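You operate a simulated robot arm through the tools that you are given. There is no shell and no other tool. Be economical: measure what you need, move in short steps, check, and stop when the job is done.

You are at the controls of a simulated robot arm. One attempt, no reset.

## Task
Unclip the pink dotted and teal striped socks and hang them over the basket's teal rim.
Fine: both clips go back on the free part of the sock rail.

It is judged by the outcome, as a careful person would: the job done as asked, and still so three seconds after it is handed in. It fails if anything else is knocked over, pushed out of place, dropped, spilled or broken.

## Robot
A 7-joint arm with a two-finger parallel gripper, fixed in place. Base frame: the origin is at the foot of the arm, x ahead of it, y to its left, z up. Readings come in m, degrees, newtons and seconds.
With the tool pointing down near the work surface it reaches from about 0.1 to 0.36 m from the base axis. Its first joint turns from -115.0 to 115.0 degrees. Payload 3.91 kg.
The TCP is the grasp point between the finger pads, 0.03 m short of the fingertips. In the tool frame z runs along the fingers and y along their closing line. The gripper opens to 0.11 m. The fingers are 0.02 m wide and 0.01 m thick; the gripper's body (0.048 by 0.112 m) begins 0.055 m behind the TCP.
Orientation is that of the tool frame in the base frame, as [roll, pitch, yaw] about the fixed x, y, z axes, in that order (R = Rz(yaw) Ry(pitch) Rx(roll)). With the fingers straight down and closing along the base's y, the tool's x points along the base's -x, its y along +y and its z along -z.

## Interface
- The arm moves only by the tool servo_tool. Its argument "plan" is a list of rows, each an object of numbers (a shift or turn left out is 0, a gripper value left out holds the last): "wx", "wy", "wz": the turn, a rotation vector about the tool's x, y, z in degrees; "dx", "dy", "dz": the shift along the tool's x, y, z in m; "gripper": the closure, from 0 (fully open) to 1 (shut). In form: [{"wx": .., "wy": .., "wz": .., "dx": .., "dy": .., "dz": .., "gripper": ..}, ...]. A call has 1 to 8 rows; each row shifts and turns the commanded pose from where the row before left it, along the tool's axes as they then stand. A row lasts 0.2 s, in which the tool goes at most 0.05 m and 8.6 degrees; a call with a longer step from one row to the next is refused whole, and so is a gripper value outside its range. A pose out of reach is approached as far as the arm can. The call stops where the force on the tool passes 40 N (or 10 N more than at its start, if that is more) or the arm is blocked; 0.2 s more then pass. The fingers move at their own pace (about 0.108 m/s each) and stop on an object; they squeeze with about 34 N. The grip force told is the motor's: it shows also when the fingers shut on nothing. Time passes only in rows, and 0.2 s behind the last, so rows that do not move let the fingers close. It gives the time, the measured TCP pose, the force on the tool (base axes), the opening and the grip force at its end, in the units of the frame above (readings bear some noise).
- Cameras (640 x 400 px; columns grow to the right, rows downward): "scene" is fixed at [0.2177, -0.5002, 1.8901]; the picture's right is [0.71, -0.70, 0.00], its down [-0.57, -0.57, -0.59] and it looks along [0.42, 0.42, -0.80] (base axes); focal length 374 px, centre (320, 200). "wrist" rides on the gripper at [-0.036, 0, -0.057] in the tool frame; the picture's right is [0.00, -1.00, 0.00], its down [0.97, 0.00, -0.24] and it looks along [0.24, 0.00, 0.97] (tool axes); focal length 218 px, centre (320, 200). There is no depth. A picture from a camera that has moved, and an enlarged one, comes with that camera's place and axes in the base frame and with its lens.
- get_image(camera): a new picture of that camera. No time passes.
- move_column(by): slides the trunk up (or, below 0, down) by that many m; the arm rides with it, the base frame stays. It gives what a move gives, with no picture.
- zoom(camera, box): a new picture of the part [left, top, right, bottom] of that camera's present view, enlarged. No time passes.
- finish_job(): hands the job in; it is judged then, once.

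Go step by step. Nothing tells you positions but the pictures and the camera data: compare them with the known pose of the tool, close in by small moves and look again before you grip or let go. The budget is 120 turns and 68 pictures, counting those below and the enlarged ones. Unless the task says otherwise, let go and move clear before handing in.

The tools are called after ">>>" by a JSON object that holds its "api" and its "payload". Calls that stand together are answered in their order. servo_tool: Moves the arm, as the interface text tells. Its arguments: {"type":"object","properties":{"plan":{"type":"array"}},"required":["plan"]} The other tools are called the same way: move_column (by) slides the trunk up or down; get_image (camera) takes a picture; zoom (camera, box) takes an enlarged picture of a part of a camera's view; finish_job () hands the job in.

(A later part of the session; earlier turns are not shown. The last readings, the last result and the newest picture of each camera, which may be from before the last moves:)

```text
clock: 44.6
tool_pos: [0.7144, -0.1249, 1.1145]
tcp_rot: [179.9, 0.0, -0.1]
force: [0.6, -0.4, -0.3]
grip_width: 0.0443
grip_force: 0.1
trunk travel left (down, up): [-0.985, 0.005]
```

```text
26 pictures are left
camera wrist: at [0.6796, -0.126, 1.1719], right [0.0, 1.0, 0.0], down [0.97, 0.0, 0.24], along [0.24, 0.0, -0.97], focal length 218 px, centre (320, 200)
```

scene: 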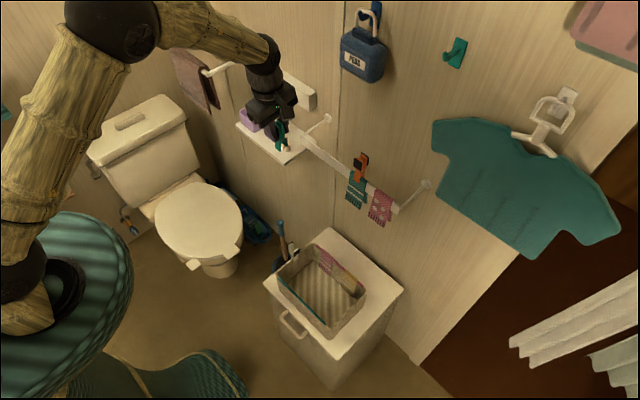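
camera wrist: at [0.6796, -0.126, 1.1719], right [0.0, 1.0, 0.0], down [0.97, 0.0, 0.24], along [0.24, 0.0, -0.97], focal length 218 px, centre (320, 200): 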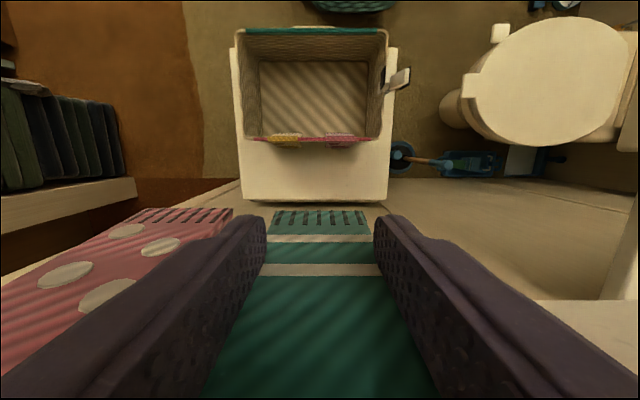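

No contact at 44 mm; look from the scene camera before continuing.

>>> {"api": "zoom", "payload": {"camera": "scene", "box": [320, 140, 420, 230]}}

>>> {"api": "zoom", "payload": {"camera": "wrist", "box": [220, 190, 420, 400]}}

```text
4.44 times, centred on (370, 185) of scene
camera zoom: at [0.2177, -0.5002, 1.8901], right [0.71, -0.7, 0.0], down [-0.57, -0.57, -0.59], along [0.42, 0.42, -0.8], focal length 1660 px, centre (98, 267)
```

zoom: 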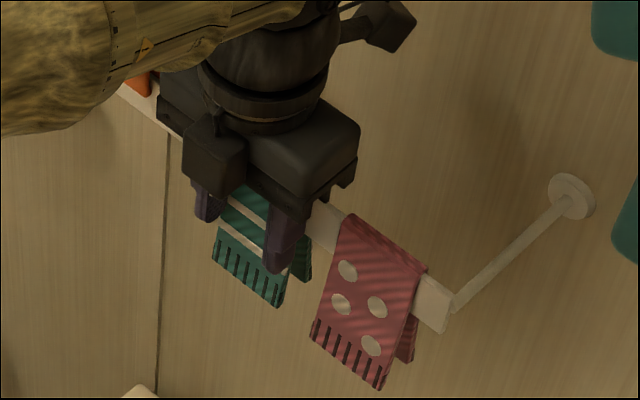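

```text
1.90 times, centred on (320, 295) of wrist
camera zoom: at [0.6796, -0.126, 1.1719], right [0.0, 1.0, 0.0], down [0.97, 0.0, 0.24], along [0.24, 0.0, -0.97], focal length 416 px, centre (320, 19)
```

zoom: 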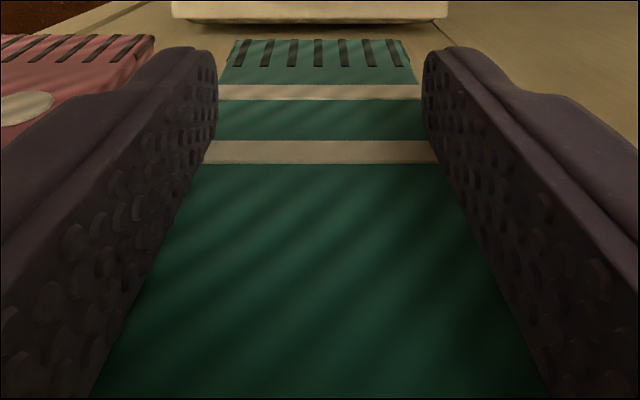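

The fingers closed just in front of the flap, so the flap lies closer to the rail. Reopen and creep toward the rail face until light contact.

>>> {"api": "servo_tool", "payload": {"plan": [{"gripper": 0.34}, {}, {"dx": 0.004}, {"dx": 0.002}, {}]}}

>>> {"api": "servo_tool", "payload": {"plan": [{"dx": 0.002}, {}]}}

>>> {"api": "servo_tool", "payload": {"plan": [{"dx": 0.002}, {}]}}

```text
clock: 45.8
tool_pos: [0.7213, -0.1259, 1.1135]
tcp_rot: [179.8, -0.1, 0.1]
force: [-2.2, -0.3, -0.8]
grip_width: 0.0725
grip_force: 0.0
trunk travel left (down, up): [-0.985, 0.005]
```

```text
clock: 46.4
tool_pos: [0.7207, -0.1265, 1.1142]
tcp_rot: [179.9, 0.0, 0.0]
force: [-16.8, -0.7, -4.1]
grip_width: 0.0724
grip_force: 0.1
trunk travel left (down, up): [-0.985, 0.005]
```

```text
clock: 47.0
tool_pos: [0.7218, -0.1254, 1.1128]
tcp_rot: [180.0, 0.1, 0.0]
force: [-31.1, -1.5, -10.2]
grip_width: 0.0724
grip_force: 0.0
trunk travel left (down, up): [-0.985, 0.005]
```

Contact with the rail face at x≈0.721. Back off to zero force and close.

>>> {"api": "servo_tool", "payload": {"plan": [{"dx": -0.0045}, {}, {"gripper": 0.6}, {}, {}]}}

>>> {"api": "zoom", "payload": {"camera": "wrist", "box": [220, 190, 420, 400]}}

```text
clock: 48.2
tool_pos: [0.721, -0.1246, 1.1174]
tcp_rot: [179.8, -0.5, 0.0]
force: [-7.1, 0.4, 10.4]
grip_width: 0.0556
grip_force: 34.1
trunk travel left (down, up): [-0.985, 0.005]
```

```text
1.90 times, centred on (320, 295) of wrist
camera zoom: at [0.6856, -0.1257, 1.174], right [0.0, 1.0, 0.0], down [0.97, 0.0, 0.25], along [0.25, 0.0, -0.97], focal length 416 px, centre (320, 19)
```

zoom: 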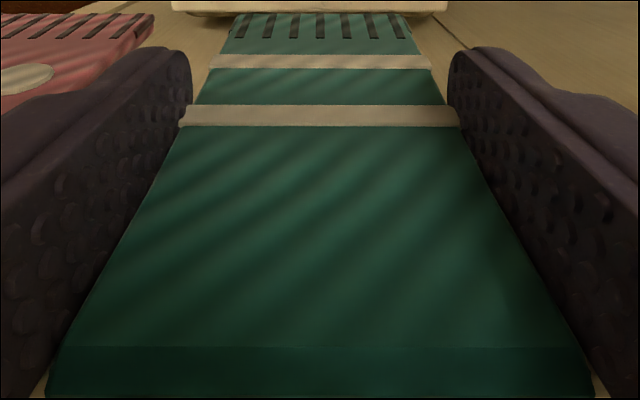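

Gripping the sock's edges at 55.6 mm. Lift 15 mm and check.

>>> {"api": "servo_tool", "payload": {"plan": [{"dz": -0.005}, {"dz": -0.01}, {}]}}

>>> {"api": "zoom", "payload": {"camera": "wrist", "box": [220, 190, 420, 400]}}

```text
clock: 49.0
tool_pos: [0.7221, -0.1259, 1.1282]
tcp_rot: [179.9, -0.1, 0.0]
force: [-6.9, -0.3, -0.6]
grip_width: 0.0556
grip_force: 34.1
trunk travel left (down, up): [-0.985, 0.005]
```

```text
1.90 times, centred on (320, 295) of wrist
camera zoom: at [0.6859, -0.1259, 1.1863], right [0.0, 1.0, 0.0], down [0.97, 0.0, 0.24], along [0.24, 0.0, -0.97], focal length 416 px, centre (320, 19)
```

zoom: 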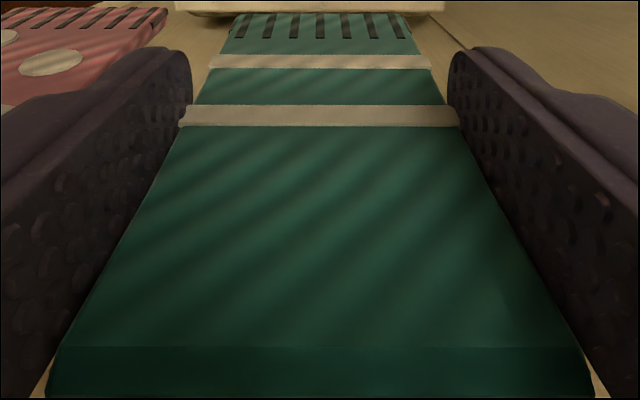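

The sock follows the gripper. Lift clear of the rail and retreat.

>>> {"api": "servo_tool", "payload": {"plan": [{"dz": -0.02, "dx": -0.001}, {"dz": -0.025}, {"dz": -0.03}, {"dz": -0.03}, {"dz": -0.03}, {"dx": -0.04}, {"dx": -0.045}, {"dx": -0.045}]}}

>>> {"api": "get_image", "payload": {"camera": "scene"}}

```text
clock: 50.8
tool_pos: [0.5885, -0.1266, 1.2628]
tcp_rot: [180.0, -0.3, -0.1]
force: [-0.3, -0.6, -0.1]
grip_width: 0.0554
grip_force: 34.1
trunk travel left (down, up): [-0.985, 0.005]
```

```text
21 pictures are left
```

scene: 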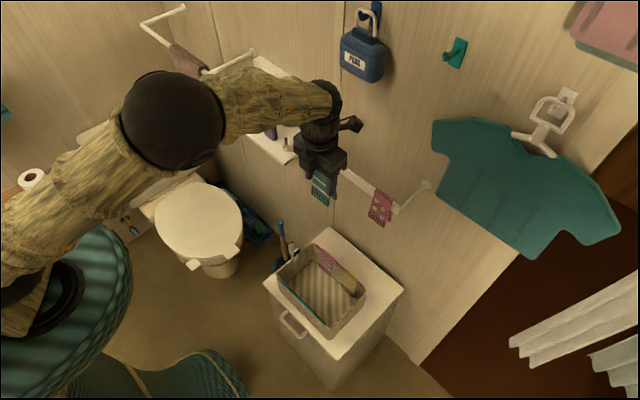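

Sock is safely held. Retract to above the teal rim (x≈0.48, y≈-0.085) and lower the trunk.

>>> {"api": "servo_tool", "payload": {"plan": [{"dx": -0.036, "dy": -0.013}, {"dx": -0.036, "dy": -0.014}, {"dx": -0.036, "dy": -0.014}, {}]}}

>>> {"api": "move_column", "payload": {"by": -0.36}}

>>> {"api": "get_image", "payload": {"camera": "wrist"}}

>>> {"api": "zoom", "payload": {"camera": "scene", "box": [210, 170, 410, 350]}}

```text
clock: 51.8
tool_pos: [0.4837, -0.0839, 1.2618]
tcp_rot: [179.9, -0.1, 0.0]
force: [-0.3, 0.7, -0.7]
grip_width: 0.0554
grip_force: 34.0
trunk travel left (down, up): [-0.985, 0.005]
```

```text
clock: 55.3
tool_pos: [0.4824, -0.0834, 0.903]
tcp_rot: [-180.0, -0.1, -0.1]
force: [-0.2, 0.6, 1.0]
grip_width: 0.0553
grip_force: 34.2
trunk travel left (down, up): [-0.625, 0.365]
```

```text
20 pictures are left
camera wrist: at [0.4478, -0.0845, 0.9599], right [0.0, 1.0, 0.0], down [0.97, 0.0, 0.24], along [0.24, 0.0, -0.97], focal length 218 px, centre (320, 200)
```

wrist: 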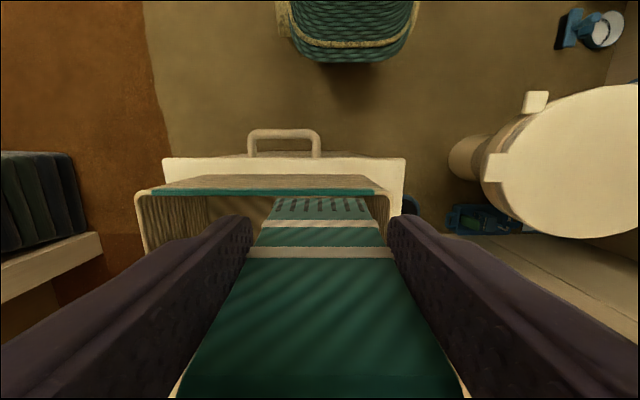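

```text
2.22 times, centred on (310, 260) of scene
camera zoom: at [0.2177, -0.5002, 1.8901], right [0.71, -0.7, 0.0], down [-0.57, -0.57, -0.59], along [0.42, 0.42, -0.8], focal length 830 px, centre (342, 67)
```

zoom: 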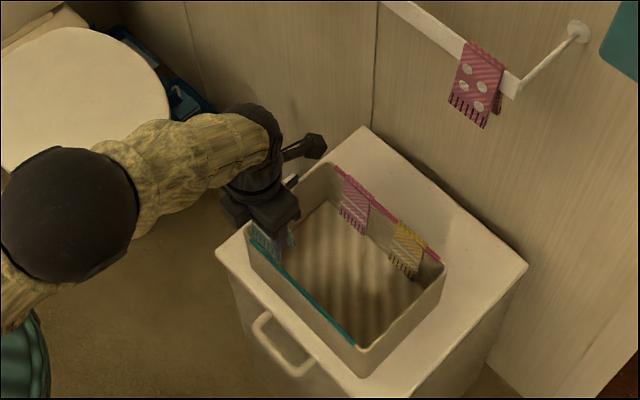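

Rim is at x≈0.492, z≈0.74; the sock's bridge is ~13 mm ahead of the TCP. Shift 4 mm and lower so the flaps start straddling, then check.

>>> {"api": "servo_tool", "payload": {"plan": [{"dx": -0.004, "dz": 0.03}, {"dz": 0.03}, {"dz": 0.03}, {}]}}

>>> {"api": "zoom", "payload": {"camera": "wrist", "box": [120, 120, 440, 320]}}

>>> {"api": "zoom", "payload": {"camera": "scene", "box": [260, 220, 370, 310]}}

```text
clock: 56.3
tool_pos: [0.4803, -0.0838, 0.8134]
tcp_rot: [179.9, -0.1, 0.0]
force: [0.5, -0.4, -0.5]
grip_width: 0.0554
grip_force: 34.2
trunk travel left (down, up): [-0.625, 0.365]
```

```text
2.00 times, centred on (280, 220) of wrist
camera zoom: at [0.4448, -0.0852, 0.87], right [0.0, 1.0, 0.0], down [0.97, 0.0, 0.24], along [0.24, 0.0, -0.97], focal length 436 px, centre (400, 160)
```

zoom: 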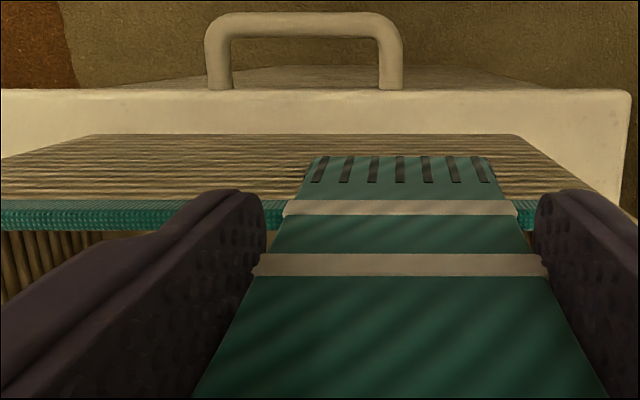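

```text
4.44 times, centred on (315, 265) of scene
camera zoom: at [0.2177, -0.5002, 1.8901], right [0.71, -0.7, 0.0], down [-0.57, -0.57, -0.59], along [0.42, 0.42, -0.8], focal length 1660 px, centre (342, -89)
```

zoom: 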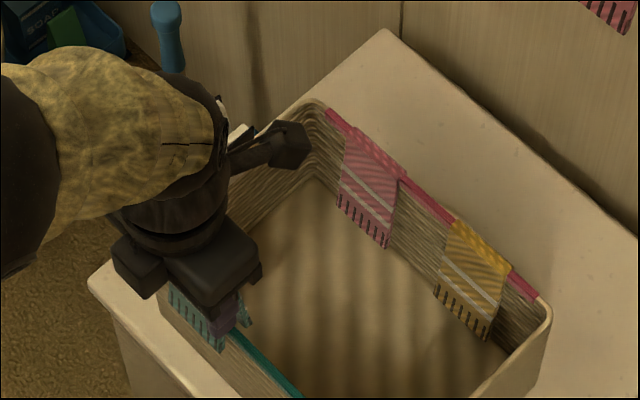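

The front flap is outside and the back flap inside the rim. Lower slowly until the bridge rests.

>>> {"api": "servo_tool", "payload": {"plan": [{"dz": 0.02}, {"dz": 0.02}, {"dz": 0.015}, {"dz": 0.01}, {"dz": 0.005}, {}]}}

>>> {"api": "zoom", "payload": {"camera": "wrist", "box": [120, 120, 520, 400]}}

```text
clock: 57.7
tool_pos: [0.4783, -0.0845, 0.7431]
tcp_rot: [179.9, 0.0, 0.0]
force: [-2.1, -0.1, 0.7]
grip_width: 0.0553
grip_force: 34.3
trunk travel left (down, up): [-0.625, 0.365]
```

```text
1.43 times, centred on (320, 260) of wrist
camera zoom: at [0.4434, -0.0847, 0.8002], right [0.0, 1.0, 0.0], down [0.97, 0.0, 0.24], along [0.24, 0.0, -0.97], focal length 312 px, centre (320, 114)
```

zoom: 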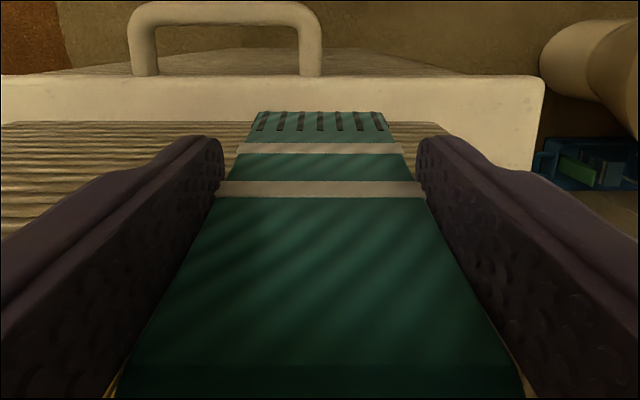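

Not resting yet; continue in small steps.

>>> {"api": "servo_tool", "payload": {"plan": [{"dz": 0.004}, {"dz": 0.004}, {}]}}

>>> {"api": "servo_tool", "payload": {"plan": [{"dz": 0.003}, {}]}}

>>> {"api": "servo_tool", "payload": {"plan": [{"dz": 0.003}, {}]}}

```text
clock: 58.5
tool_pos: [0.4788, -0.0835, 0.7357]
tcp_rot: [179.9, 0.0, -0.1]
force: [-1.5, -0.8, 0.3]
grip_width: 0.0553
grip_force: 34.2
trunk travel left (down, up): [-0.625, 0.365]
```

```text
clock: 59.1
tool_pos: [0.4788, -0.0845, 0.7309]
tcp_rot: [179.9, -0.1, -0.1]
force: [-0.6, -0.1, 1.2]
grip_width: 0.0555
grip_force: 34.1
trunk travel left (down, up): [-0.625, 0.365]
```

```text
clock: 59.7
tool_pos: [0.4792, -0.083, 0.728]
tcp_rot: [179.9, -0.1, 0.0]
force: [-1.9, 0.4, -0.4]
grip_width: 0.0555
grip_force: 33.8
trunk travel left (down, up): [-0.625, 0.365]
```

>>> {"api": "servo_tool", "payload": {"plan": [{"dz": 0.003}, {}]}}

>>> {"api": "servo_tool", "payload": {"plan": [{"dz": 0.003}, {}]}}

>>> {"api": "zoom", "payload": {"camera": "scene", "box": [260, 230, 370, 320]}}

```text
clock: 60.3
tool_pos: [0.4798, -0.0837, 0.7275]
tcp_rot: [179.9, -0.2, -0.1]
force: [-1.4, -0.5, 11.3]
grip_width: 0.0552
grip_force: 34.1
trunk travel left (down, up): [-0.625, 0.365]
```

```text
clock: 60.9
tool_pos: [0.4789, -0.0838, 0.7262]
tcp_rot: [180.0, -0.5, 0.1]
force: [-2.1, -1.1, 39.4]
grip_width: 0.0553
grip_force: 34.1
trunk travel left (down, up): [-0.625, 0.365]
```

```text
4.44 times, centred on (315, 275) of scene
camera zoom: at [0.2177, -0.5002, 1.8901], right [0.71, -0.7, 0.0], down [-0.57, -0.57, -0.59], along [0.42, 0.42, -0.8], focal length 1660 px, centre (342, -133)
```

zoom: 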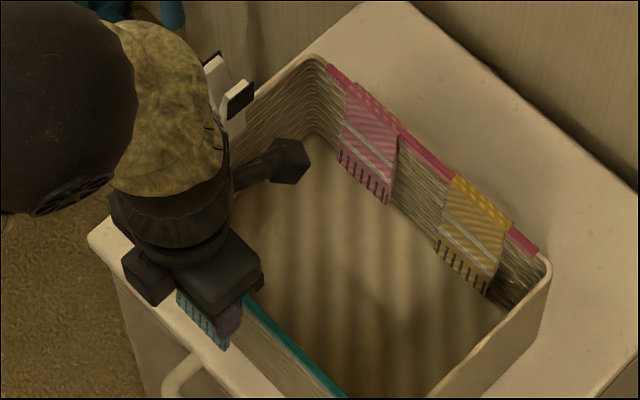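

It rests on the rim (contact at z≈0.7275, matching). Relieve the pressure, release, and back off toward the robot a bit then up.

>>> {"api": "servo_tool", "payload": {"plan": [{"dz": -0.0045}, {}, {"gripper": 0.42}, {"gripper": 0.36}, {}, {}]}}

>>> {"api": "servo_tool", "payload": {"plan": [{"dx": -0.02}, {"dx": -0.04}, {"dz": -0.045}, {"dz": -0.045}, {}]}}

>>> {"api": "get_image", "payload": {"camera": "wrist"}}

```text
clock: 62.3
tool_pos: [0.4802, -0.0847, 0.7277]
tcp_rot: [179.9, -0.1, 0.0]
force: [1.0, 0.1, -1.3]
grip_width: 0.0703
grip_force: 0.2
trunk travel left (down, up): [-0.625, 0.365]
```

```text
clock: 63.5
tool_pos: [0.4194, -0.0829, 0.8163]
tcp_rot: [179.9, -0.2, 0.0]
force: [0.1, -0.4, 1.4]
grip_width: 0.0708
grip_force: 0.1
trunk travel left (down, up): [-0.625, 0.365]
```

```text
14 pictures are left
camera wrist: at [0.3831, -0.0843, 0.8744], right [0.0, 1.0, 0.0], down [0.97, 0.0, 0.24], along [0.24, 0.0, -0.97], focal length 218 px, centre (320, 200)
```

wrist: 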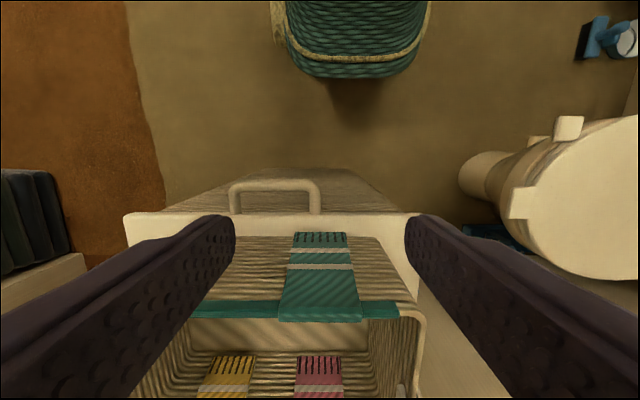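

The teal sock hangs properly on the rim. Raise the trunk and go for the pink sock (centre y≈-0.208).

>>> {"api": "move_column", "payload": {"by": 0.36}}

>>> {"api": "servo_tool", "payload": {"plan": [{"dx": 0.036, "dy": 0.025, "dz": 0.012, "gripper": 0.34}, {"dx": 0.036, "dy": 0.025, "dz": 0.012}, {"dx": 0.036, "dy": 0.025, "dz": 0.012}, {"dx": 0.036, "dy": 0.025, "dz": 0.012}, {"dx": 0.036, "dy": 0.025, "dz": 0.012}, {"dx": 0.03}, {"dx": 0.02}, {}]}}

>>> {"api": "get_image", "payload": {"camera": "wrist"}}

```text
clock: 67.0
tool_pos: [0.4186, -0.0846, 1.1771]
tcp_rot: [180.0, -0.1, 0.0]
force: [0.8, 0.5, -0.3]
grip_width: 0.0702
grip_force: 0.2
trunk travel left (down, up): [-0.985, 0.005]
```

```text
clock: 68.8
tool_pos: [0.6492, -0.2091, 1.1173]
tcp_rot: [-179.9, 0.0, 0.0]
force: [0.4, 0.1, 0.0]
grip_width: 0.0728
grip_force: 0.1
trunk travel left (down, up): [-0.985, 0.005]
```

```text
13 pictures are left
camera wrist: at [0.6143, -0.2103, 1.1749], right [0.0, 1.0, 0.0], down [0.97, 0.0, 0.24], along [0.24, 0.0, -0.97], focal length 218 px, centre (320, 200)
```

wrist: 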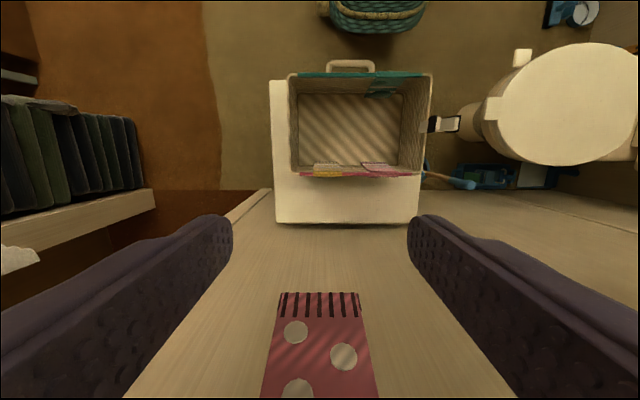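

Centred. Move forward to the rail face.

>>> {"api": "servo_tool", "payload": {"plan": [{"dx": 0.03}, {"dx": 0.03}, {"dx": 0.006}, {"dx": 0.003}, {}]}}

>>> {"api": "servo_tool", "payload": {"plan": [{"dx": 0.002}, {}]}}

```text
clock: 70.0
tool_pos: [0.6979, -0.2103, 1.1184]
tcp_rot: [179.9, -0.1, -0.2]
force: [0.1, -0.5, 0.3]
grip_width: 0.0726
grip_force: 0.0
out of reach, approached as far as the arm can: row 2
trunk travel left (down, up): [-0.985, 0.005]
```

```text
clock: 70.6
tool_pos: [0.6985, -0.2098, 1.1175]
tcp_rot: [179.9, -0.1, -0.1]
force: [0.7, -0.1, 0.1]
grip_width: 0.0728
grip_force: 0.2
trunk travel left (down, up): [-0.985, 0.005]
```

Part of the shift was clipped; continue forward.

>>> {"api": "servo_tool", "payload": {"plan": [{"dx": 0.01}, {"dx": 0.008}, {"dx": 0.003}, {}]}}

```text
clock: 71.6
tool_pos: [0.6975, -0.2119, 1.1193]
tcp_rot: [179.9, -0.2, -0.1]
force: [-0.7, 0.0, 0.2]
grip_width: 0.0725
grip_force: 0.0
out of reach, approached as far as the arm can: row 1, 2
trunk travel left (down, up): [-0.985, 0.005]
```

At the reach limit with the shoulder too high. Back off, raise the tool 0.1, lower the trunk 0.1.

>>> {"api": "servo_tool", "payload": {"plan": [{"dx": -0.035}, {"dz": -0.035}, {"dz": -0.035}, {"dz": -0.034}, {}]}}

>>> {"api": "move_column", "payload": {"by": -0.105}}

```text
clock: 72.8
tool_pos: [0.6666, -0.2108, 1.2224]
tcp_rot: [180.0, -0.2, 0.0]
force: [0.1, 0.1, -0.2]
grip_width: 0.0725
grip_force: 0.1
trunk travel left (down, up): [-0.985, 0.005]
```

```text
clock: 74.1
tool_pos: [0.6653, -0.2104, 1.1177]
tcp_rot: [179.9, -0.1, 0.0]
force: [-0.2, -0.6, -0.4]
grip_width: 0.0725
grip_force: 0.0
trunk travel left (down, up): [-0.88, 0.11]
```

>>> {"api": "servo_tool", "payload": {"plan": [{"dx": 0.025, "dy": -0.002, "dz": 0.002}, {"dx": 0.02}, {"dx": 0.006}, {"dx": 0.003}, {}]}}

>>> {"api": "servo_tool", "payload": {"plan": [{"dx": 0.0015}, {}]}}

>>> {"api": "get_image", "payload": {"camera": "wrist"}}

```text
clock: 75.3
tool_pos: [0.7013, -0.2097, 1.1155]
tcp_rot: [179.8, 0.0, -0.1]
force: [0.7, 0.7, -0.4]
grip_width: 0.0726
grip_force: 0.0
out of reach, approached as far as the arm can: row 2, 3, 4
trunk travel left (down, up): [-0.88, 0.11]
```

```text
clock: 75.9
tool_pos: [0.7023, -0.2083, 1.1153]
tcp_rot: [179.9, -0.2, -0.1]
force: [0.3, -0.2, 0.3]
grip_width: 0.0726
grip_force: 0.1
trunk travel left (down, up): [-0.88, 0.11]
```

```text
12 pictures are left
camera wrist: at [0.6664, -0.2091, 1.1726], right [0.0, 1.0, 0.0], down [0.97, 0.0, 0.24], along [0.24, 0.0, -0.97], focal length 218 px, centre (320, 200)
```

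wrist: 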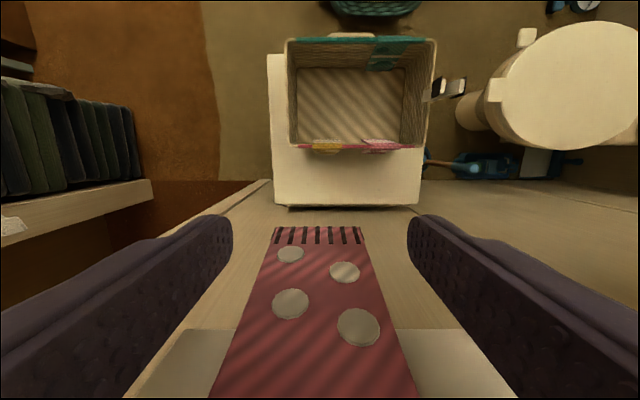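

Still limited at the same radius; lean the tool back 7° to gain reach.

>>> {"api": "servo_tool", "payload": {"plan": [{"wy": 7}, {}, {"dx": 0.008}, {"dx": 0.004}, {}]}}

```text
clock: 77.1
tool_pos: [0.7149, -0.2088, 1.116]
tcp_rot: [179.9, -7.2, 0.1]
force: [0.3, -0.1, 0.2]
grip_width: 0.0725
grip_force: 0.1
trunk travel left (down, up): [-0.88, 0.11]
```

>>> {"api": "servo_tool", "payload": {"plan": [{"dx": 0.003}, {}]}}

>>> {"api": "servo_tool", "payload": {"plan": [{"dx": 0.002}, {}]}}

```text
clock: 77.7
tool_pos: [0.717, -0.2089, 1.1162]
tcp_rot: [-180.0, -7.1, 0.1]
force: [-0.5, -0.5, 0.1]
grip_width: 0.073
grip_force: 0.0
trunk travel left (down, up): [-0.88, 0.11]
```

```text
clock: 78.3
tool_pos: [0.7202, -0.208, 1.1174]
tcp_rot: [179.9, -7.0, 0.0]
force: [0.2, -0.5, -0.6]
grip_width: 0.0727
grip_force: 0.0
trunk travel left (down, up): [-0.88, 0.11]
```

Just short of contact; one more millimetre, then close.

>>> {"api": "servo_tool", "payload": {"plan": [{"dx": 0.001}, {}, {"gripper": 0.6}, {}, {}]}}

>>> {"api": "zoom", "payload": {"camera": "wrist", "box": [220, 190, 420, 400]}}

```text
clock: 79.5
tool_pos: [0.7193, -0.2088, 1.1174]
tcp_rot: [179.9, -7.2, 0.0]
force: [-0.1, 0.2, 1.5]
grip_width: 0.0553
grip_force: 34.5
trunk travel left (down, up): [-0.88, 0.11]
```

```text
1.90 times, centred on (320, 295) of wrist
camera zoom: at [0.6783, -0.2094, 1.1692], right [0.0, 1.0, 0.0], down [0.93, 0.0, 0.36], along [0.36, 0.0, -0.93], focal length 416 px, centre (320, 19)
```

zoom: 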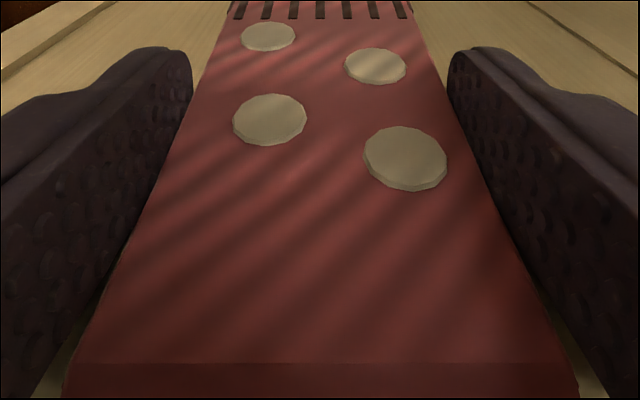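

Pink sock gripped (55.3 mm). Lift slightly and check.

>>> {"api": "servo_tool", "payload": {"plan": [{"dz": -0.008, "dx": 0.0005}, {"dz": -0.012, "dx": 0.001}, {}]}}

>>> {"api": "zoom", "payload": {"camera": "wrist", "box": [220, 190, 420, 400]}}

```text
clock: 80.2
tool_pos: [0.7207, -0.209, 1.1279]
tcp_rot: [-179.9, -6.2, 0.0]
force: [11.0, -3.4, -13.1]
grip_width: 0.055
grip_force: 34.4
trunk travel left (down, up): [-0.88, 0.11]
stopped in row 3: the force on the tool passed its limit (the readings are from after the stop); the commanded pose is now the measured one
```

```text
1.90 times, centred on (320, 295) of wrist
camera zoom: at [0.6785, -0.2095, 1.1805], right [0.0, 1.0, 0.0], down [0.94, 0.0, 0.34], along [0.34, 0.0, -0.94], focal length 416 px, centre (320, 19)
```

zoom: 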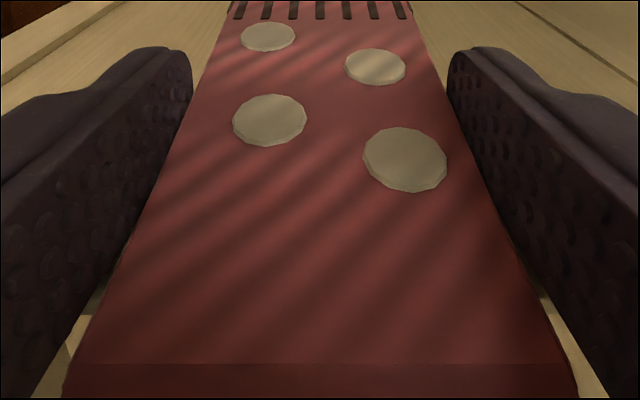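

The leaning fingertips caught under the rail's lower edge. Ease down 3 mm, come 4 mm toward the room, then lift.

>>> {"api": "servo_tool", "payload": {"plan": [{"dz": 0.004}, {"dx": -0.004}, {}]}}

```text
clock: 81.2
tool_pos: [0.7208, -0.2079, 1.1264]
tcp_rot: [-179.9, -7.0, 0.0]
force: [17.6, -4.5, -3.2]
grip_width: 0.0549
grip_force: 34.2
trunk travel left (down, up): [-0.88, 0.11]
stopped in row 3: the force on the tool passed its limit (the readings are from after the stop); the commanded pose is now the measured one
```

The lean makes the tips hook under the rail and the sock is snug in x. I'll set the sock back down, release, and regrip higher with less lean so the tips stay above the rail's lower edge.

>>> {"api": "servo_tool", "payload": {"plan": [{"dz": 0.004}, {"dz": 0.004}, {}, {"gripper": 0.34}, {}, {}]}}

>>> {"api": "zoom", "payload": {"camera": "wrist", "box": [200, 150, 440, 400]}}

```text
clock: 82.0
tool_pos: [0.7194, -0.2085, 1.1258]
tcp_rot: [179.9, -7.7, 0.0]
force: [4.5, -1.8, 4.8]
grip_width: 0.0551
grip_force: 34.0
trunk travel left (down, up): [-0.88, 0.11]
stopped in row 3: the force on the tool passed its limit (the readings are from after the stop); the commanded pose is now the measured one
```

```text
1.60 times, centred on (320, 275) of wrist
camera zoom: at [0.6766, -0.2091, 1.1788], right [0.0, 1.0, 0.0], down [0.93, 0.0, 0.37], along [0.37, 0.0, -0.93], focal length 349 px, centre (320, 80)
```

zoom: 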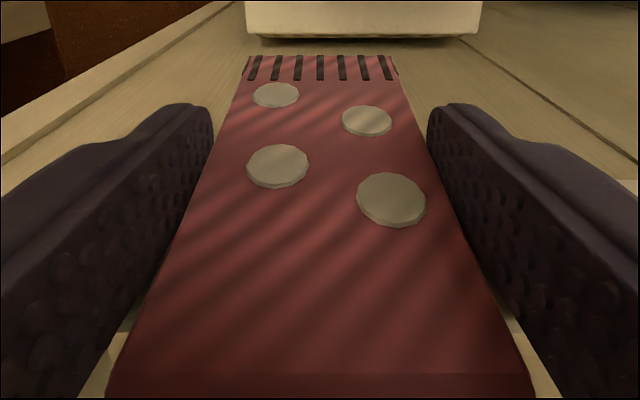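

Blocked in several directions; look from the scene camera to see what is touching.

>>> {"api": "zoom", "payload": {"camera": "scene", "box": [330, 100, 450, 240]}}

```text
2.86 times, centred on (390, 170) of scene
camera zoom: at [0.2177, -0.5002, 1.8901], right [0.71, -0.7, 0.0], down [-0.57, -0.57, -0.59], along [0.42, 0.42, -0.8], focal length 1067 px, centre (120, 286)
```

zoom: 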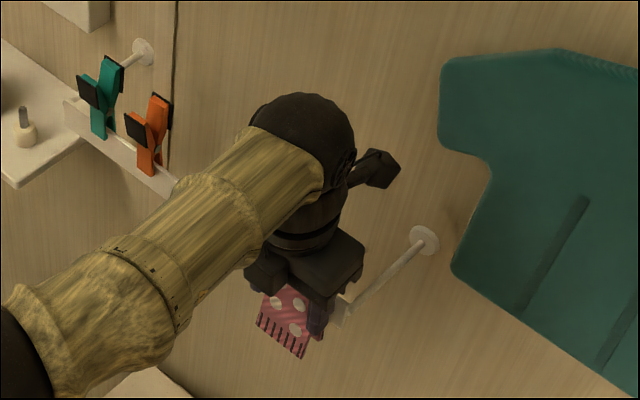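

Jammed between sock, fingertips and rail. I'll simply open here: the sock still straddles the rail and will settle back on it.

>>> {"api": "servo_tool", "payload": {"plan": [{"gripper": 0.42}, {"gripper": 0.34}, {}]}}

>>> {"api": "servo_tool", "payload": {"plan": [{"dx": -0.01}, {"dx": -0.015}, {}]}}

>>> {"api": "get_image", "payload": {"camera": "wrist"}}

```text
clock: 82.8
tool_pos: [0.7185, -0.2078, 1.1262]
tcp_rot: [179.9, -7.6, -0.1]
force: [-0.6, -0.6, -0.6]
grip_width: 0.0727
grip_force: 0.0
trunk travel left (down, up): [-0.88, 0.11]
```

```text
clock: 83.6
tool_pos: [0.6949, -0.2084, 1.1222]
tcp_rot: [180.0, -7.4, -0.1]
force: [0.5, -0.6, 0.4]
grip_width: 0.0729
grip_force: 0.0
trunk travel left (down, up): [-0.88, 0.11]
```

```text
7 pictures are left
camera wrist: at [0.6518, -0.2087, 1.175], right [0.0, 1.0, 0.0], down [0.93, 0.0, 0.37], along [0.37, 0.0, -0.93], focal length 218 px, centre (320, 200)
```

wrist: 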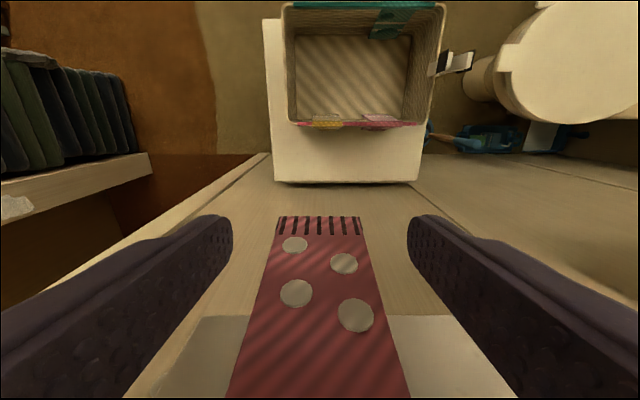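

The sock is back hanging on the rail, fine. Regrip with less lean (≈4.5°) and higher (TCP z≈1.138).

>>> {"api": "servo_tool", "payload": {"plan": [{"wy": -3}, {"dz": -0.014}, {"dx": 0.012}, {"dx": 0.008}, {}]}}

>>> {"api": "servo_tool", "payload": {"plan": [{"dx": 0.003}, {}]}}

```text
clock: 84.8
tool_pos: [0.7129, -0.2086, 1.1379]
tcp_rot: [179.9, -4.5, -0.2]
force: [-0.2, 0.2, -0.3]
grip_width: 0.0727
grip_force: 0.0
trunk travel left (down, up): [-0.88, 0.11]
```

```text
clock: 85.4
tool_pos: [0.7162, -0.2092, 1.1386]
tcp_rot: [179.9, -4.5, -0.1]
force: [-0.8, -0.1, -0.6]
grip_width: 0.0724
grip_force: 0.1
trunk travel left (down, up): [-0.88, 0.11]
```

>>> {"api": "servo_tool", "payload": {"plan": [{"dx": 0.002}, {}]}}

>>> {"api": "servo_tool", "payload": {"plan": [{"dx": 0.0015}, {}]}}

```text
clock: 86.0
tool_pos: [0.7168, -0.2078, 1.138]
tcp_rot: [180.0, -4.6, -0.2]
force: [0.7, -0.3, 0.3]
grip_width: 0.0725
grip_force: 0.1
trunk travel left (down, up): [-0.88, 0.11]
```

```text
clock: 86.6
tool_pos: [0.7171, -0.2091, 1.1402]
tcp_rot: [179.9, -4.6, -0.3]
force: [0.2, -0.1, 0.2]
grip_width: 0.0725
grip_force: 0.0
trunk travel left (down, up): [-0.88, 0.11]
```

>>> {"api": "servo_tool", "payload": {"plan": [{"dx": 0.002, "dz": 0.001}, {}]}}

```text
clock: 87.2
tool_pos: [0.7179, -0.2097, 1.1391]
tcp_rot: [179.9, -4.5, -0.2]
force: [0.0, 0.3, 0.0]
grip_width: 0.0726
grip_force: 0.1
out of reach, approached as far as the arm can: row 1
trunk travel left (down, up): [-0.88, 0.11]
```

Fingertips are within a millimetre of the rail face. Close and check the grip.

>>> {"api": "servo_tool", "payload": {"plan": [{"gripper": 0.52}, {"gripper": 0.6}, {}, {}]}}

```text
clock: 88.2
tool_pos: [0.7166, -0.2089, 1.1399]
tcp_rot: [179.9, -4.7, -0.2]
force: [0.2, -0.7, 0.4]
grip_width: 0.0552
grip_force: 34.2
trunk travel left (down, up): [-0.88, 0.11]
```

Gripped at 55.2 mm. Lift gently.

>>> {"api": "servo_tool", "payload": {"plan": [{"dz": -0.004}, {"dz": -0.004}, {"dz": -0.004}, {}]}}

```text
clock: 89.2
tool_pos: [0.7167, -0.2075, 1.1511]
tcp_rot: [179.8, -4.6, 0.0]
force: [6.6, 0.3, 0.5]
grip_width: 0.055
grip_force: 34.1
trunk travel left (down, up): [-0.88, 0.11]
```

Free so far, slight sideways pull. Continue lifting with compensation for the lean.

>>> {"api": "servo_tool", "payload": {"plan": [{"dz": -0.006, "dx": 0.0015}, {"dz": -0.008, "dx": 0.0007}, {"dz": -0.008, "dx": 0.0007}, {}]}}

```text
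clock: 90.2
tool_pos: [0.7168, -0.2096, 1.155]
tcp_rot: [179.9, -4.6, -0.3]
force: [10.2, 2.1, -2.2]
grip_width: 0.055
grip_force: 34.1
out of reach, approached as far as the arm can: row 1, 2, 3
trunk travel left (down, up): [-0.88, 0.11]
```

The arm is at its reach limit, so lift with the trunk instead.

>>> {"api": "move_column", "payload": {"by": 0.03}}

```text
clock: 90.9
tool_pos: [0.7149, -0.21, 1.1864]
tcp_rot: [179.9, -4.6, -0.3]
force: [1.7, -0.3, -0.4]
grip_width: 0.055
grip_force: 33.7
trunk travel left (down, up): [-0.91, 0.08]
```

>>> {"api": "move_column", "payload": {"by": 0.078}}

>>> {"api": "zoom", "payload": {"camera": "scene", "box": [310, 80, 450, 240]}}

```text
clock: 92.1
tool_pos: [0.7153, -0.2099, 1.2648]
tcp_rot: [179.9, -4.6, -0.3]
force: [0.2, 0.2, -0.7]
grip_width: 0.0549
grip_force: 34.3
trunk travel left (down, up): [-0.988, 0.002]
```

```text
2.50 times, centred on (380, 160) of scene
camera zoom: at [0.2177, -0.5002, 1.8901], right [0.71, -0.7, 0.0], down [-0.57, -0.57, -0.59], along [0.42, 0.42, -0.8], focal length 934 px, centre (170, 300)
```

zoom: 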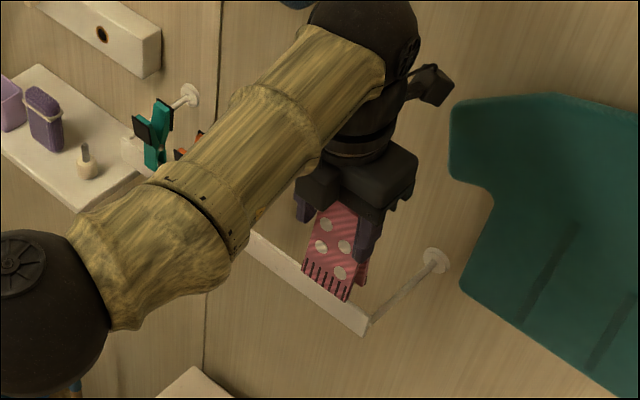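

The pink sock is clear of the rail. Carry it to above the teal rim (x≈0.476, y≈-0.19) and lower the trunk.

>>> {"api": "servo_tool", "payload": {"plan": [{"dx": -0.0397, "dz": -0.0032}, {"dx": -0.0397, "dz": -0.0032, "dy": -0.004}, {"dx": -0.0397, "dz": -0.0032, "dy": -0.004}, {"dx": -0.0397, "dz": -0.0032, "dy": -0.004}, {"dx": -0.0397, "dz": -0.0032, "dy": -0.004}, {"dx": -0.0397, "dz": -0.0032, "dy": -0.004}, {}]}}

>>> {"api": "move_column", "payload": {"by": -0.36}}

>>> {"api": "get_image", "payload": {"camera": "wrist"}}

```text
clock: 93.7
tool_pos: [0.4749, -0.1896, 1.2639]
tcp_rot: [180.0, -4.6, -0.5]
force: [0.2, 0.0, -0.2]
grip_width: 0.0439
grip_force: 0.1
trunk travel left (down, up): [-0.988, 0.002]
```

```text
clock: 97.2
tool_pos: [0.4752, -0.188, 0.905]
tcp_rot: [179.8, -4.6, -0.3]
force: [0.2, 0.2, 0.2]
grip_width: 0.0439
grip_force: 0.0
trunk travel left (down, up): [-0.628, 0.362]
```

```text
5 pictures are left
camera wrist: at [0.4341, -0.1891, 0.9589], right [0.01, 1.0, 0.0], down [0.95, -0.01, 0.32], along [0.32, 0.0, -0.95], focal length 218 px, centre (320, 200)
```

wrist: 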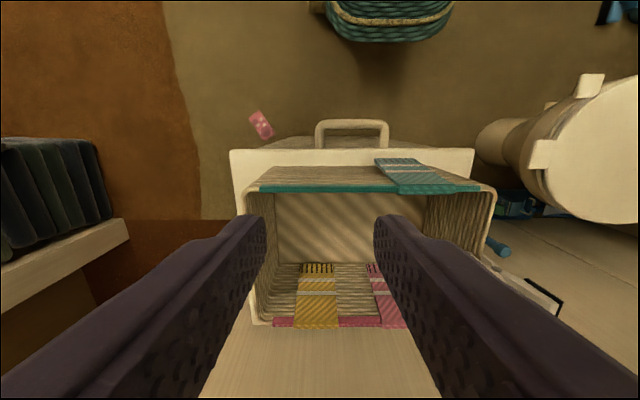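

The sock slipped out during the carry and lies on the floor in front of the cabinet. I'll locate it to pick it back up.

>>> {"api": "zoom", "payload": {"camera": "scene", "box": [200, 240, 440, 400]}}

```text
2.50 times, centred on (320, 320) of scene
camera zoom: at [0.2177, -0.5002, 1.8901], right [0.71, -0.7, 0.0], down [-0.57, -0.57, -0.59], along [0.42, 0.42, -0.8], focal length 934 px, centre (320, -100)
```

zoom: 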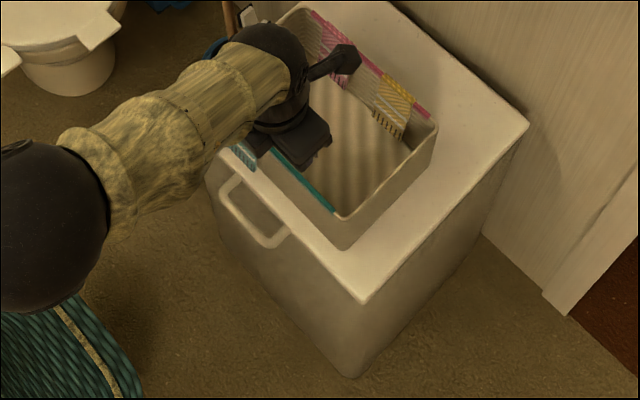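

The sock is on the floor near (0.43, -0.43), in open floor within reach. Move over it, straighten the tool, lower the trunk, and look.

>>> {"api": "servo_tool", "payload": {"plan": [{"wy": -4.6, "gripper": 0.2}, {"dx": -0.02, "dy": 0.04}, {"dx": -0.02, "dy": 0.04}, {"dx": -0.02, "dy": 0.04}, {"dy": 0.04}, {"dy": 0.04}, {"dy": 0.04}, {}]}}

>>> {"api": "move_column", "payload": {"by": -0.36}}

>>> {"api": "get_image", "payload": {"camera": "wrist"}}

```text
clock: 99.0
tool_pos: [0.4147, -0.378, 0.9067]
tcp_rot: [179.8, -0.1, -0.3]
force: [0.5, -0.1, -0.1]
grip_width: 0.0881
grip_force: 0.1
out of reach, approached as far as the arm can: row 6, 7
trunk travel left (down, up): [-0.628, 0.362]
```

```text
clock: 102.5
tool_pos: [0.413, -0.3783, 0.5462]
tcp_rot: [179.9, 0.0, -0.5]
force: [0.3, -0.6, -0.3]
grip_width: 0.088
grip_force: 0.0
trunk travel left (down, up): [-0.268, 0.722]
```

```text
3 pictures are left
camera wrist: at [0.3785, -0.3792, 0.6031], right [0.01, 1.0, 0.0], down [0.97, -0.01, 0.24], along [0.24, 0.0, -0.97], focal length 218 px, centre (320, 200)
```

wrist: 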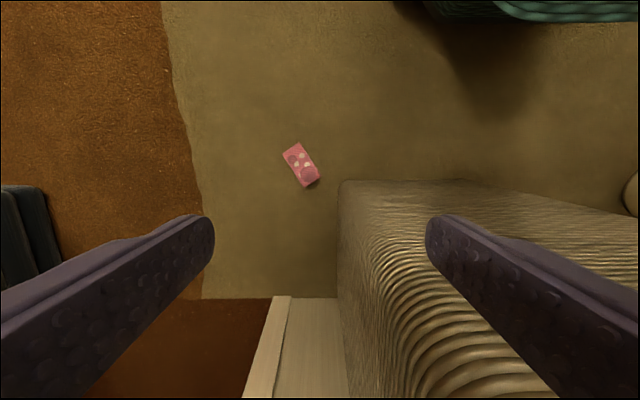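

Sock located at about (0.43, -0.437) on the floor. One zoom to see which end is its fold.

>>> {"api": "zoom", "payload": {"camera": "wrist", "box": [260, 130, 340, 200]}}

```text
5.71 times, centred on (300, 165) of wrist
camera zoom: at [0.3785, -0.3792, 0.6031], right [0.01, 1.0, 0.0], down [0.97, -0.01, 0.24], along [0.24, 0.0, -0.97], focal length 1247 px, centre (434, 400)
```

zoom: 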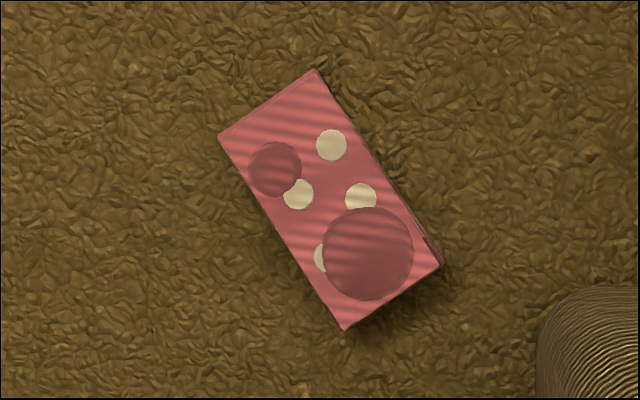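

The fold end points toward (-x,-y), so I'll turn the tool to yaw ≈ -147° and then descend near the fold end, gripping only the upper flap's edges.

>>> {"api": "servo_tool", "payload": {"plan": [{"wz": 8.5}, {"wz": 8.5}, {"wz": 8.5}, {"wz": 8.5}, {"wz": 8.5}, {"wz": 8.5}, {"wz": 8.5}, {"wz": 8.5}]}}

>>> {"api": "servo_tool", "payload": {"plan": [{"wz": 8.5}, {"wz": 8.5}, {"wz": 8.5}, {"wz": 8.5}, {"wz": 8.5}, {"wz": 8.5}, {"wz": 8.5}, {"wz": 8.5}]}}

>>> {"api": "servo_tool", "payload": {"plan": [{"wz": 8.5}, {"wz": 2}, {}]}}

```text
clock: 104.3
tool_pos: [0.4136, -0.3791, 0.5456]
tcp_rot: [180.0, -0.1, -68.4]
force: [0.2, -0.6, -0.3]
grip_width: 0.0879
grip_force: 0.0
trunk travel left (down, up): [-0.268, 0.722]
```

```text
clock: 106.1
tool_pos: [0.4143, -0.379, 0.5459]
tcp_rot: [-179.9, 0.0, -136.5]
force: [0.0, -0.1, -0.1]
grip_width: 0.0879
grip_force: 0.0
trunk travel left (down, up): [-0.268, 0.722]
```

```text
clock: 106.9
tool_pos: [0.4147, -0.3799, 0.5458]
tcp_rot: [180.0, 0.0, -146.9]
force: [0.4, -0.4, -0.3]
grip_width: 0.0878
grip_force: 0.1
trunk travel left (down, up): [-0.268, 0.722]
```

>>> {"api": "servo_tool", "payload": {"plan": [{"dx": 0.024, "dy": -0.0225}, {"dx": 0.0241, "dy": -0.0226}, {}]}}

>>> {"api": "move_column", "payload": {"by": -0.15}}

>>> {"api": "servo_tool", "payload": {"plan": [{"dz": 0.045}, {"dz": 0.045}, {"dz": 0.045}, {"dz": 0.045}, {"dz": 0.045}, {"dz": 0.045}, {}]}}

>>> {"api": "get_image", "payload": {"camera": "wrist"}}

```text
clock: 107.7
tool_pos: [0.3963, -0.4434, 0.5453]
tcp_rot: [-180.0, -0.1, -146.8]
force: [-0.9, 0.4, 0.1]
grip_width: 0.0878
grip_force: 0.1
trunk travel left (down, up): [-0.268, 0.722]
```

```text
clock: 109.4
tool_pos: [0.3964, -0.4429, 0.3958]
tcp_rot: [-179.8, 0.0, -147.0]
force: [-0.5, -0.1, 0.0]
grip_width: 0.0878
grip_force: 0.0
trunk travel left (down, up): [-0.118, 0.872]
```

```text
clock: 111.0
tool_pos: [0.398, -0.4443, 0.1266]
tcp_rot: [-179.9, 0.1, -146.8]
force: [-0.4, 0.4, 0.8]
grip_width: 0.0877
grip_force: 0.2
trunk travel left (down, up): [-0.118, 0.872]
```

```text
1 pictures are left
camera wrist: at [0.4275, -0.4247, 0.1831], right [0.55, -0.84, 0.0], down [-0.81, -0.53, 0.24], along [-0.2, -0.13, -0.97], focal length 218 px, centre (320, 200)
```

wrist: 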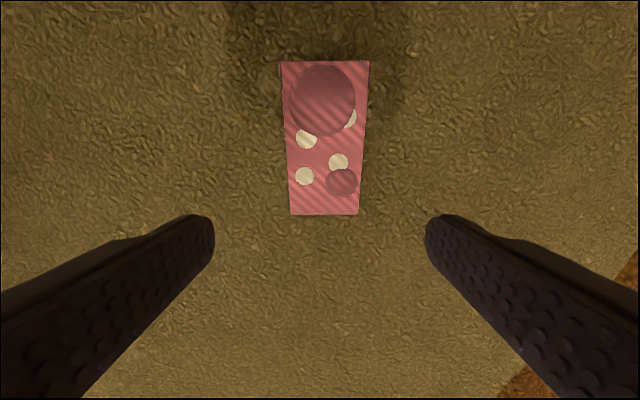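

The sock is well aligned, fold end low (z≈0.014) and 17 mm ahead of the TCP. Shift 4 mm, descend to TCP z≈0.038, and close.

>>> {"api": "servo_tool", "payload": {"plan": [{"dy": -0.0037, "dz": 0.035}, {"dz": 0.03}, {"dz": 0.015}, {"dz": 0.009}, {}]}}

>>> {"api": "servo_tool", "payload": {"plan": [{"gripper": 0.5}, {"gripper": 0.65}, {}, {}]}}

```text
clock: 112.2
tool_pos: [0.3997, -0.4463, 0.0369]
tcp_rot: [-180.0, -0.1, -146.9]
force: [-0.1, 0.5, -0.2]
grip_width: 0.088
grip_force: 0.0
trunk travel left (down, up): [-0.118, 0.872]
```

```text
clock: 113.2
tool_pos: [0.3984, -0.4475, 0.037]
tcp_rot: [-179.9, 0.0, -146.9]
force: [0.0, 0.0, 1.2]
grip_width: 0.055
grip_force: 34.0
trunk travel left (down, up): [-0.118, 0.872]
```

Gripped at 55 mm. Lift and watch the width.

>>> {"api": "servo_tool", "payload": {"plan": [{"dz": -0.015}, {"dz": -0.03}, {"dz": -0.04}, {"dz": -0.04}, {"dz": -0.04}, {"dz": -0.04}, {"dz": -0.04}, {}]}}

>>> {"api": "move_column", "payload": {"by": 0.3}}

```text
clock: 115.0
tool_pos: [0.3991, -0.4444, 0.2827]
tcp_rot: [-180.0, 0.1, -146.7]
force: [0.2, 0.2, 0.0]
grip_width: 0.0549
grip_force: 33.9
trunk travel left (down, up): [-0.118, 0.872]
```

```text
clock: 118.0
tool_pos: [0.3985, -0.4455, 0.5812]
tcp_rot: [-179.9, 0.0, -147.0]
force: [-0.4, 0.7, -0.3]
grip_width: 0.055
grip_force: 34.0
trunk travel left (down, up): [-0.418, 0.572]
```

Held firmly. Raise above the basket height, move to in front of it, then turn the wrist back to yaw 0.

>>> {"api": "move_column", "payload": {"by": 0.35}}

>>> {"api": "servo_tool", "payload": {"plan": [{"dx": -0.0105, "dy": 0.0367}, {"dx": -0.0105, "dy": 0.0367}, {"dx": -0.0105, "dy": 0.0367}, {"dx": -0.0105, "dy": 0.0367}, {"dx": -0.0105, "dy": 0.0367}, {"dx": -0.0105, "dy": 0.0367}, {"dx": -0.0105, "dy": 0.0367}, {}]}}

>>> {"api": "servo_tool", "payload": {"plan": [{"wz": -8}, {"wz": -8}, {"wz": -8}, {"wz": -8}, {"wz": -8}, {"wz": -8}, {"wz": -8}, {"wz": -8}]}}

>>> {"api": "servo_tool", "payload": {"plan": [{"wz": -8}, {"wz": -8}, {"wz": -8}, {"wz": -8}, {"wz": -8}, {"wz": -8}, {"wz": -8}, {"wz": -8}]}}

>>> {"api": "servo_tool", "payload": {"plan": [{"wz": -8}, {"wz": -8}, {"wz": -3}, {}]}}

```text
clock: 121.5
tool_pos: [0.399, -0.4452, 0.9316]
tcp_rot: [-180.0, 0.0, -146.9]
force: [0.2, 0.2, -0.3]
grip_width: 0.0548
grip_force: 34.0
trunk travel left (down, up): [-0.768, 0.222]
```

```text
clock: 123.3
tool_pos: [0.3198, -0.1889, 0.93]
tcp_rot: [-179.9, -0.1, -146.9]
force: [1.4, 0.1, -0.3]
grip_width: 0.0546
grip_force: 33.8
trunk travel left (down, up): [-0.768, 0.222]
```

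```text
clock: 125.1
tool_pos: [0.3207, -0.19, 0.9302]
tcp_rot: [-180.0, -0.1, -82.7]
force: [0.3, -0.5, -1.2]
grip_width: 0.0551
grip_force: 33.7
trunk travel left (down, up): [-0.768, 0.222]
```

```text
clock: 126.9
tool_pos: [0.3197, -0.1902, 0.9314]
tcp_rot: [179.9, 0.0, -18.7]
force: [0.0, 0.2, -0.4]
grip_width: 0.0549
grip_force: 33.9
trunk travel left (down, up): [-0.768, 0.222]
```

```text
clock: 127.9
tool_pos: [0.3199, -0.1897, 0.9307]
tcp_rot: [179.9, 0.1, 0.2]
force: [-0.1, 0.1, 0.0]
grip_width: 0.055
grip_force: 34.3
trunk travel left (down, up): [-0.768, 0.222]
```

Now tilt the tool to horizontal so the fold points up.

>>> {"api": "servo_tool", "payload": {"plan": [{"wy": 8.2}, {"wy": 8.2}, {"wy": 8.2}, {"wy": 8.2}, {"wy": 8.2}, {"wy": 8.2}, {"wy": 8.2}, {"wy": 8.2}]}}

>>> {"api": "servo_tool", "payload": {"plan": [{"wy": 8.2}, {"wy": 8.2}, {"wy": 8}, {}]}}

```text
clock: 129.7
tool_pos: [0.3777, -0.2338, 0.9261]
tcp_rot: [-179.9, -65.5, 0.1]
force: [-0.5, -0.8, 0.0]
grip_width: 0.0548
grip_force: 34.4
out of reach, approached as far as the arm can: row 3, 4, 5, 7, 8
trunk travel left (down, up): [-0.768, 0.222]
```

```text
clock: 130.7
tool_pos: [0.4703, -0.2916, 0.9394]
tcp_rot: [-143.1, -89.8, -36.8]
force: [0.1, -0.1, -0.3]
grip_width: 0.055
grip_force: 34.2
out of reach, approached as far as the arm can: row 1, 2, 3
trunk travel left (down, up): [-0.768, 0.222]
```

Tool is horizontal with the sock upright, though shifted sideways. Move to y≈-0.19, x≈0.464.

>>> {"api": "servo_tool", "payload": {"plan": [{"dy": -0.03}, {"dy": -0.035}, {"dy": -0.035, "dz": -0.004}, {}]}}

```text
clock: 131.7
tool_pos: [0.5113, -0.218, 0.9472]
tcp_rot: [-167.3, -89.8, -12.6]
force: [0.0, 0.4, 0.1]
grip_width: 0.0551
grip_force: 33.9
out of reach, approached as far as the arm can: row 1, 2, 3
trunk travel left (down, up): [-0.768, 0.222]
```

Too close for the current shoulder height; raise the trunk and lower the tool relative to it.

>>> {"api": "move_column", "payload": {"by": 0.215}}

>>> {"api": "servo_tool", "payload": {"plan": [{"dx": -0.04}, {"dx": -0.04}, {"dx": -0.04}, {"dx": -0.04}, {"dx": -0.04}, {}]}}

>>> {"api": "servo_tool", "payload": {"plan": [{"dz": -0.02, "dy": -0.014}, {"dz": -0.02, "dy": -0.014}, {"dz": -0.01}, {}]}}

```text
clock: 133.9
tool_pos: [0.5134, -0.2171, 1.1626]
tcp_rot: [-170.0, -89.8, -9.9]
force: [-0.6, -0.1, -0.6]
grip_width: 0.0551
grip_force: 33.8
trunk travel left (down, up): [-0.983, 0.007]
```

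```text
clock: 135.3
tool_pos: [0.5089, -0.22, 0.9631]
tcp_rot: [-159.9, -89.9, -20.1]
force: [-0.6, 0.4, 0.4]
grip_width: 0.0549
grip_force: 33.6
trunk travel left (down, up): [-0.983, 0.007]
```

```text
clock: 136.3
tool_pos: [0.4894, -0.2013, 0.95]
tcp_rot: [-169.4, -89.7, -10.4]
force: [0.2, -0.4, 0.1]
grip_width: 0.0553
grip_force: 33.7
out of reach, approached as far as the arm can: row 2, 3
trunk travel left (down, up): [-0.983, 0.007]
```

>>> {"api": "servo_tool", "payload": {"plan": [{"dx": -0.03}, {"dx": -0.025}, {"dz": -0.013, "dy": -0.005}, {"dz": -0.012, "dy": -0.005}, {}]}}

```text
clock: 137.6
tool_pos: [0.4958, -0.1776, 0.9159]
tcp_rot: [11.1, -87.4, 171.4]
force: [0.7, -0.5, -1.4]
grip_width: 0.0549
grip_force: 33.8
trunk travel left (down, up): [-0.983, 0.007]
```

>>> {"api": "servo_tool", "payload": {"plan": [{}, {}]}}

```text
clock: 138.2
tool_pos: [0.494, -0.1831, 0.9164]
tcp_rot: [10.7, -87.5, 171.2]
force: [-0.1, -0.6, 0.0]
grip_width: 0.0551
grip_force: 33.9
trunk travel left (down, up): [-0.983, 0.007]
```

Steady but short of the goal; lowering further may free the wrist. Test a small descent, keeping the sock above the rim.

>>> {"api": "servo_tool", "payload": {"plan": [{"dx": -0.025}, {"dx": -0.02}, {"dz": -0.01}, {"dz": -0.01}, {}, {}]}}

```text
clock: 138.8
tool_pos: [0.55, -0.2163, 0.9418]
tcp_rot: [21.0, -79.8, 159.8]
force: [0.0, 0.0, 0.1]
grip_width: 0.0551
grip_force: 34.2
trunk travel left (down, up): [-0.983, 0.007]
stopped in row 3: the arm was blocked; the commanded pose is now the measured one
```

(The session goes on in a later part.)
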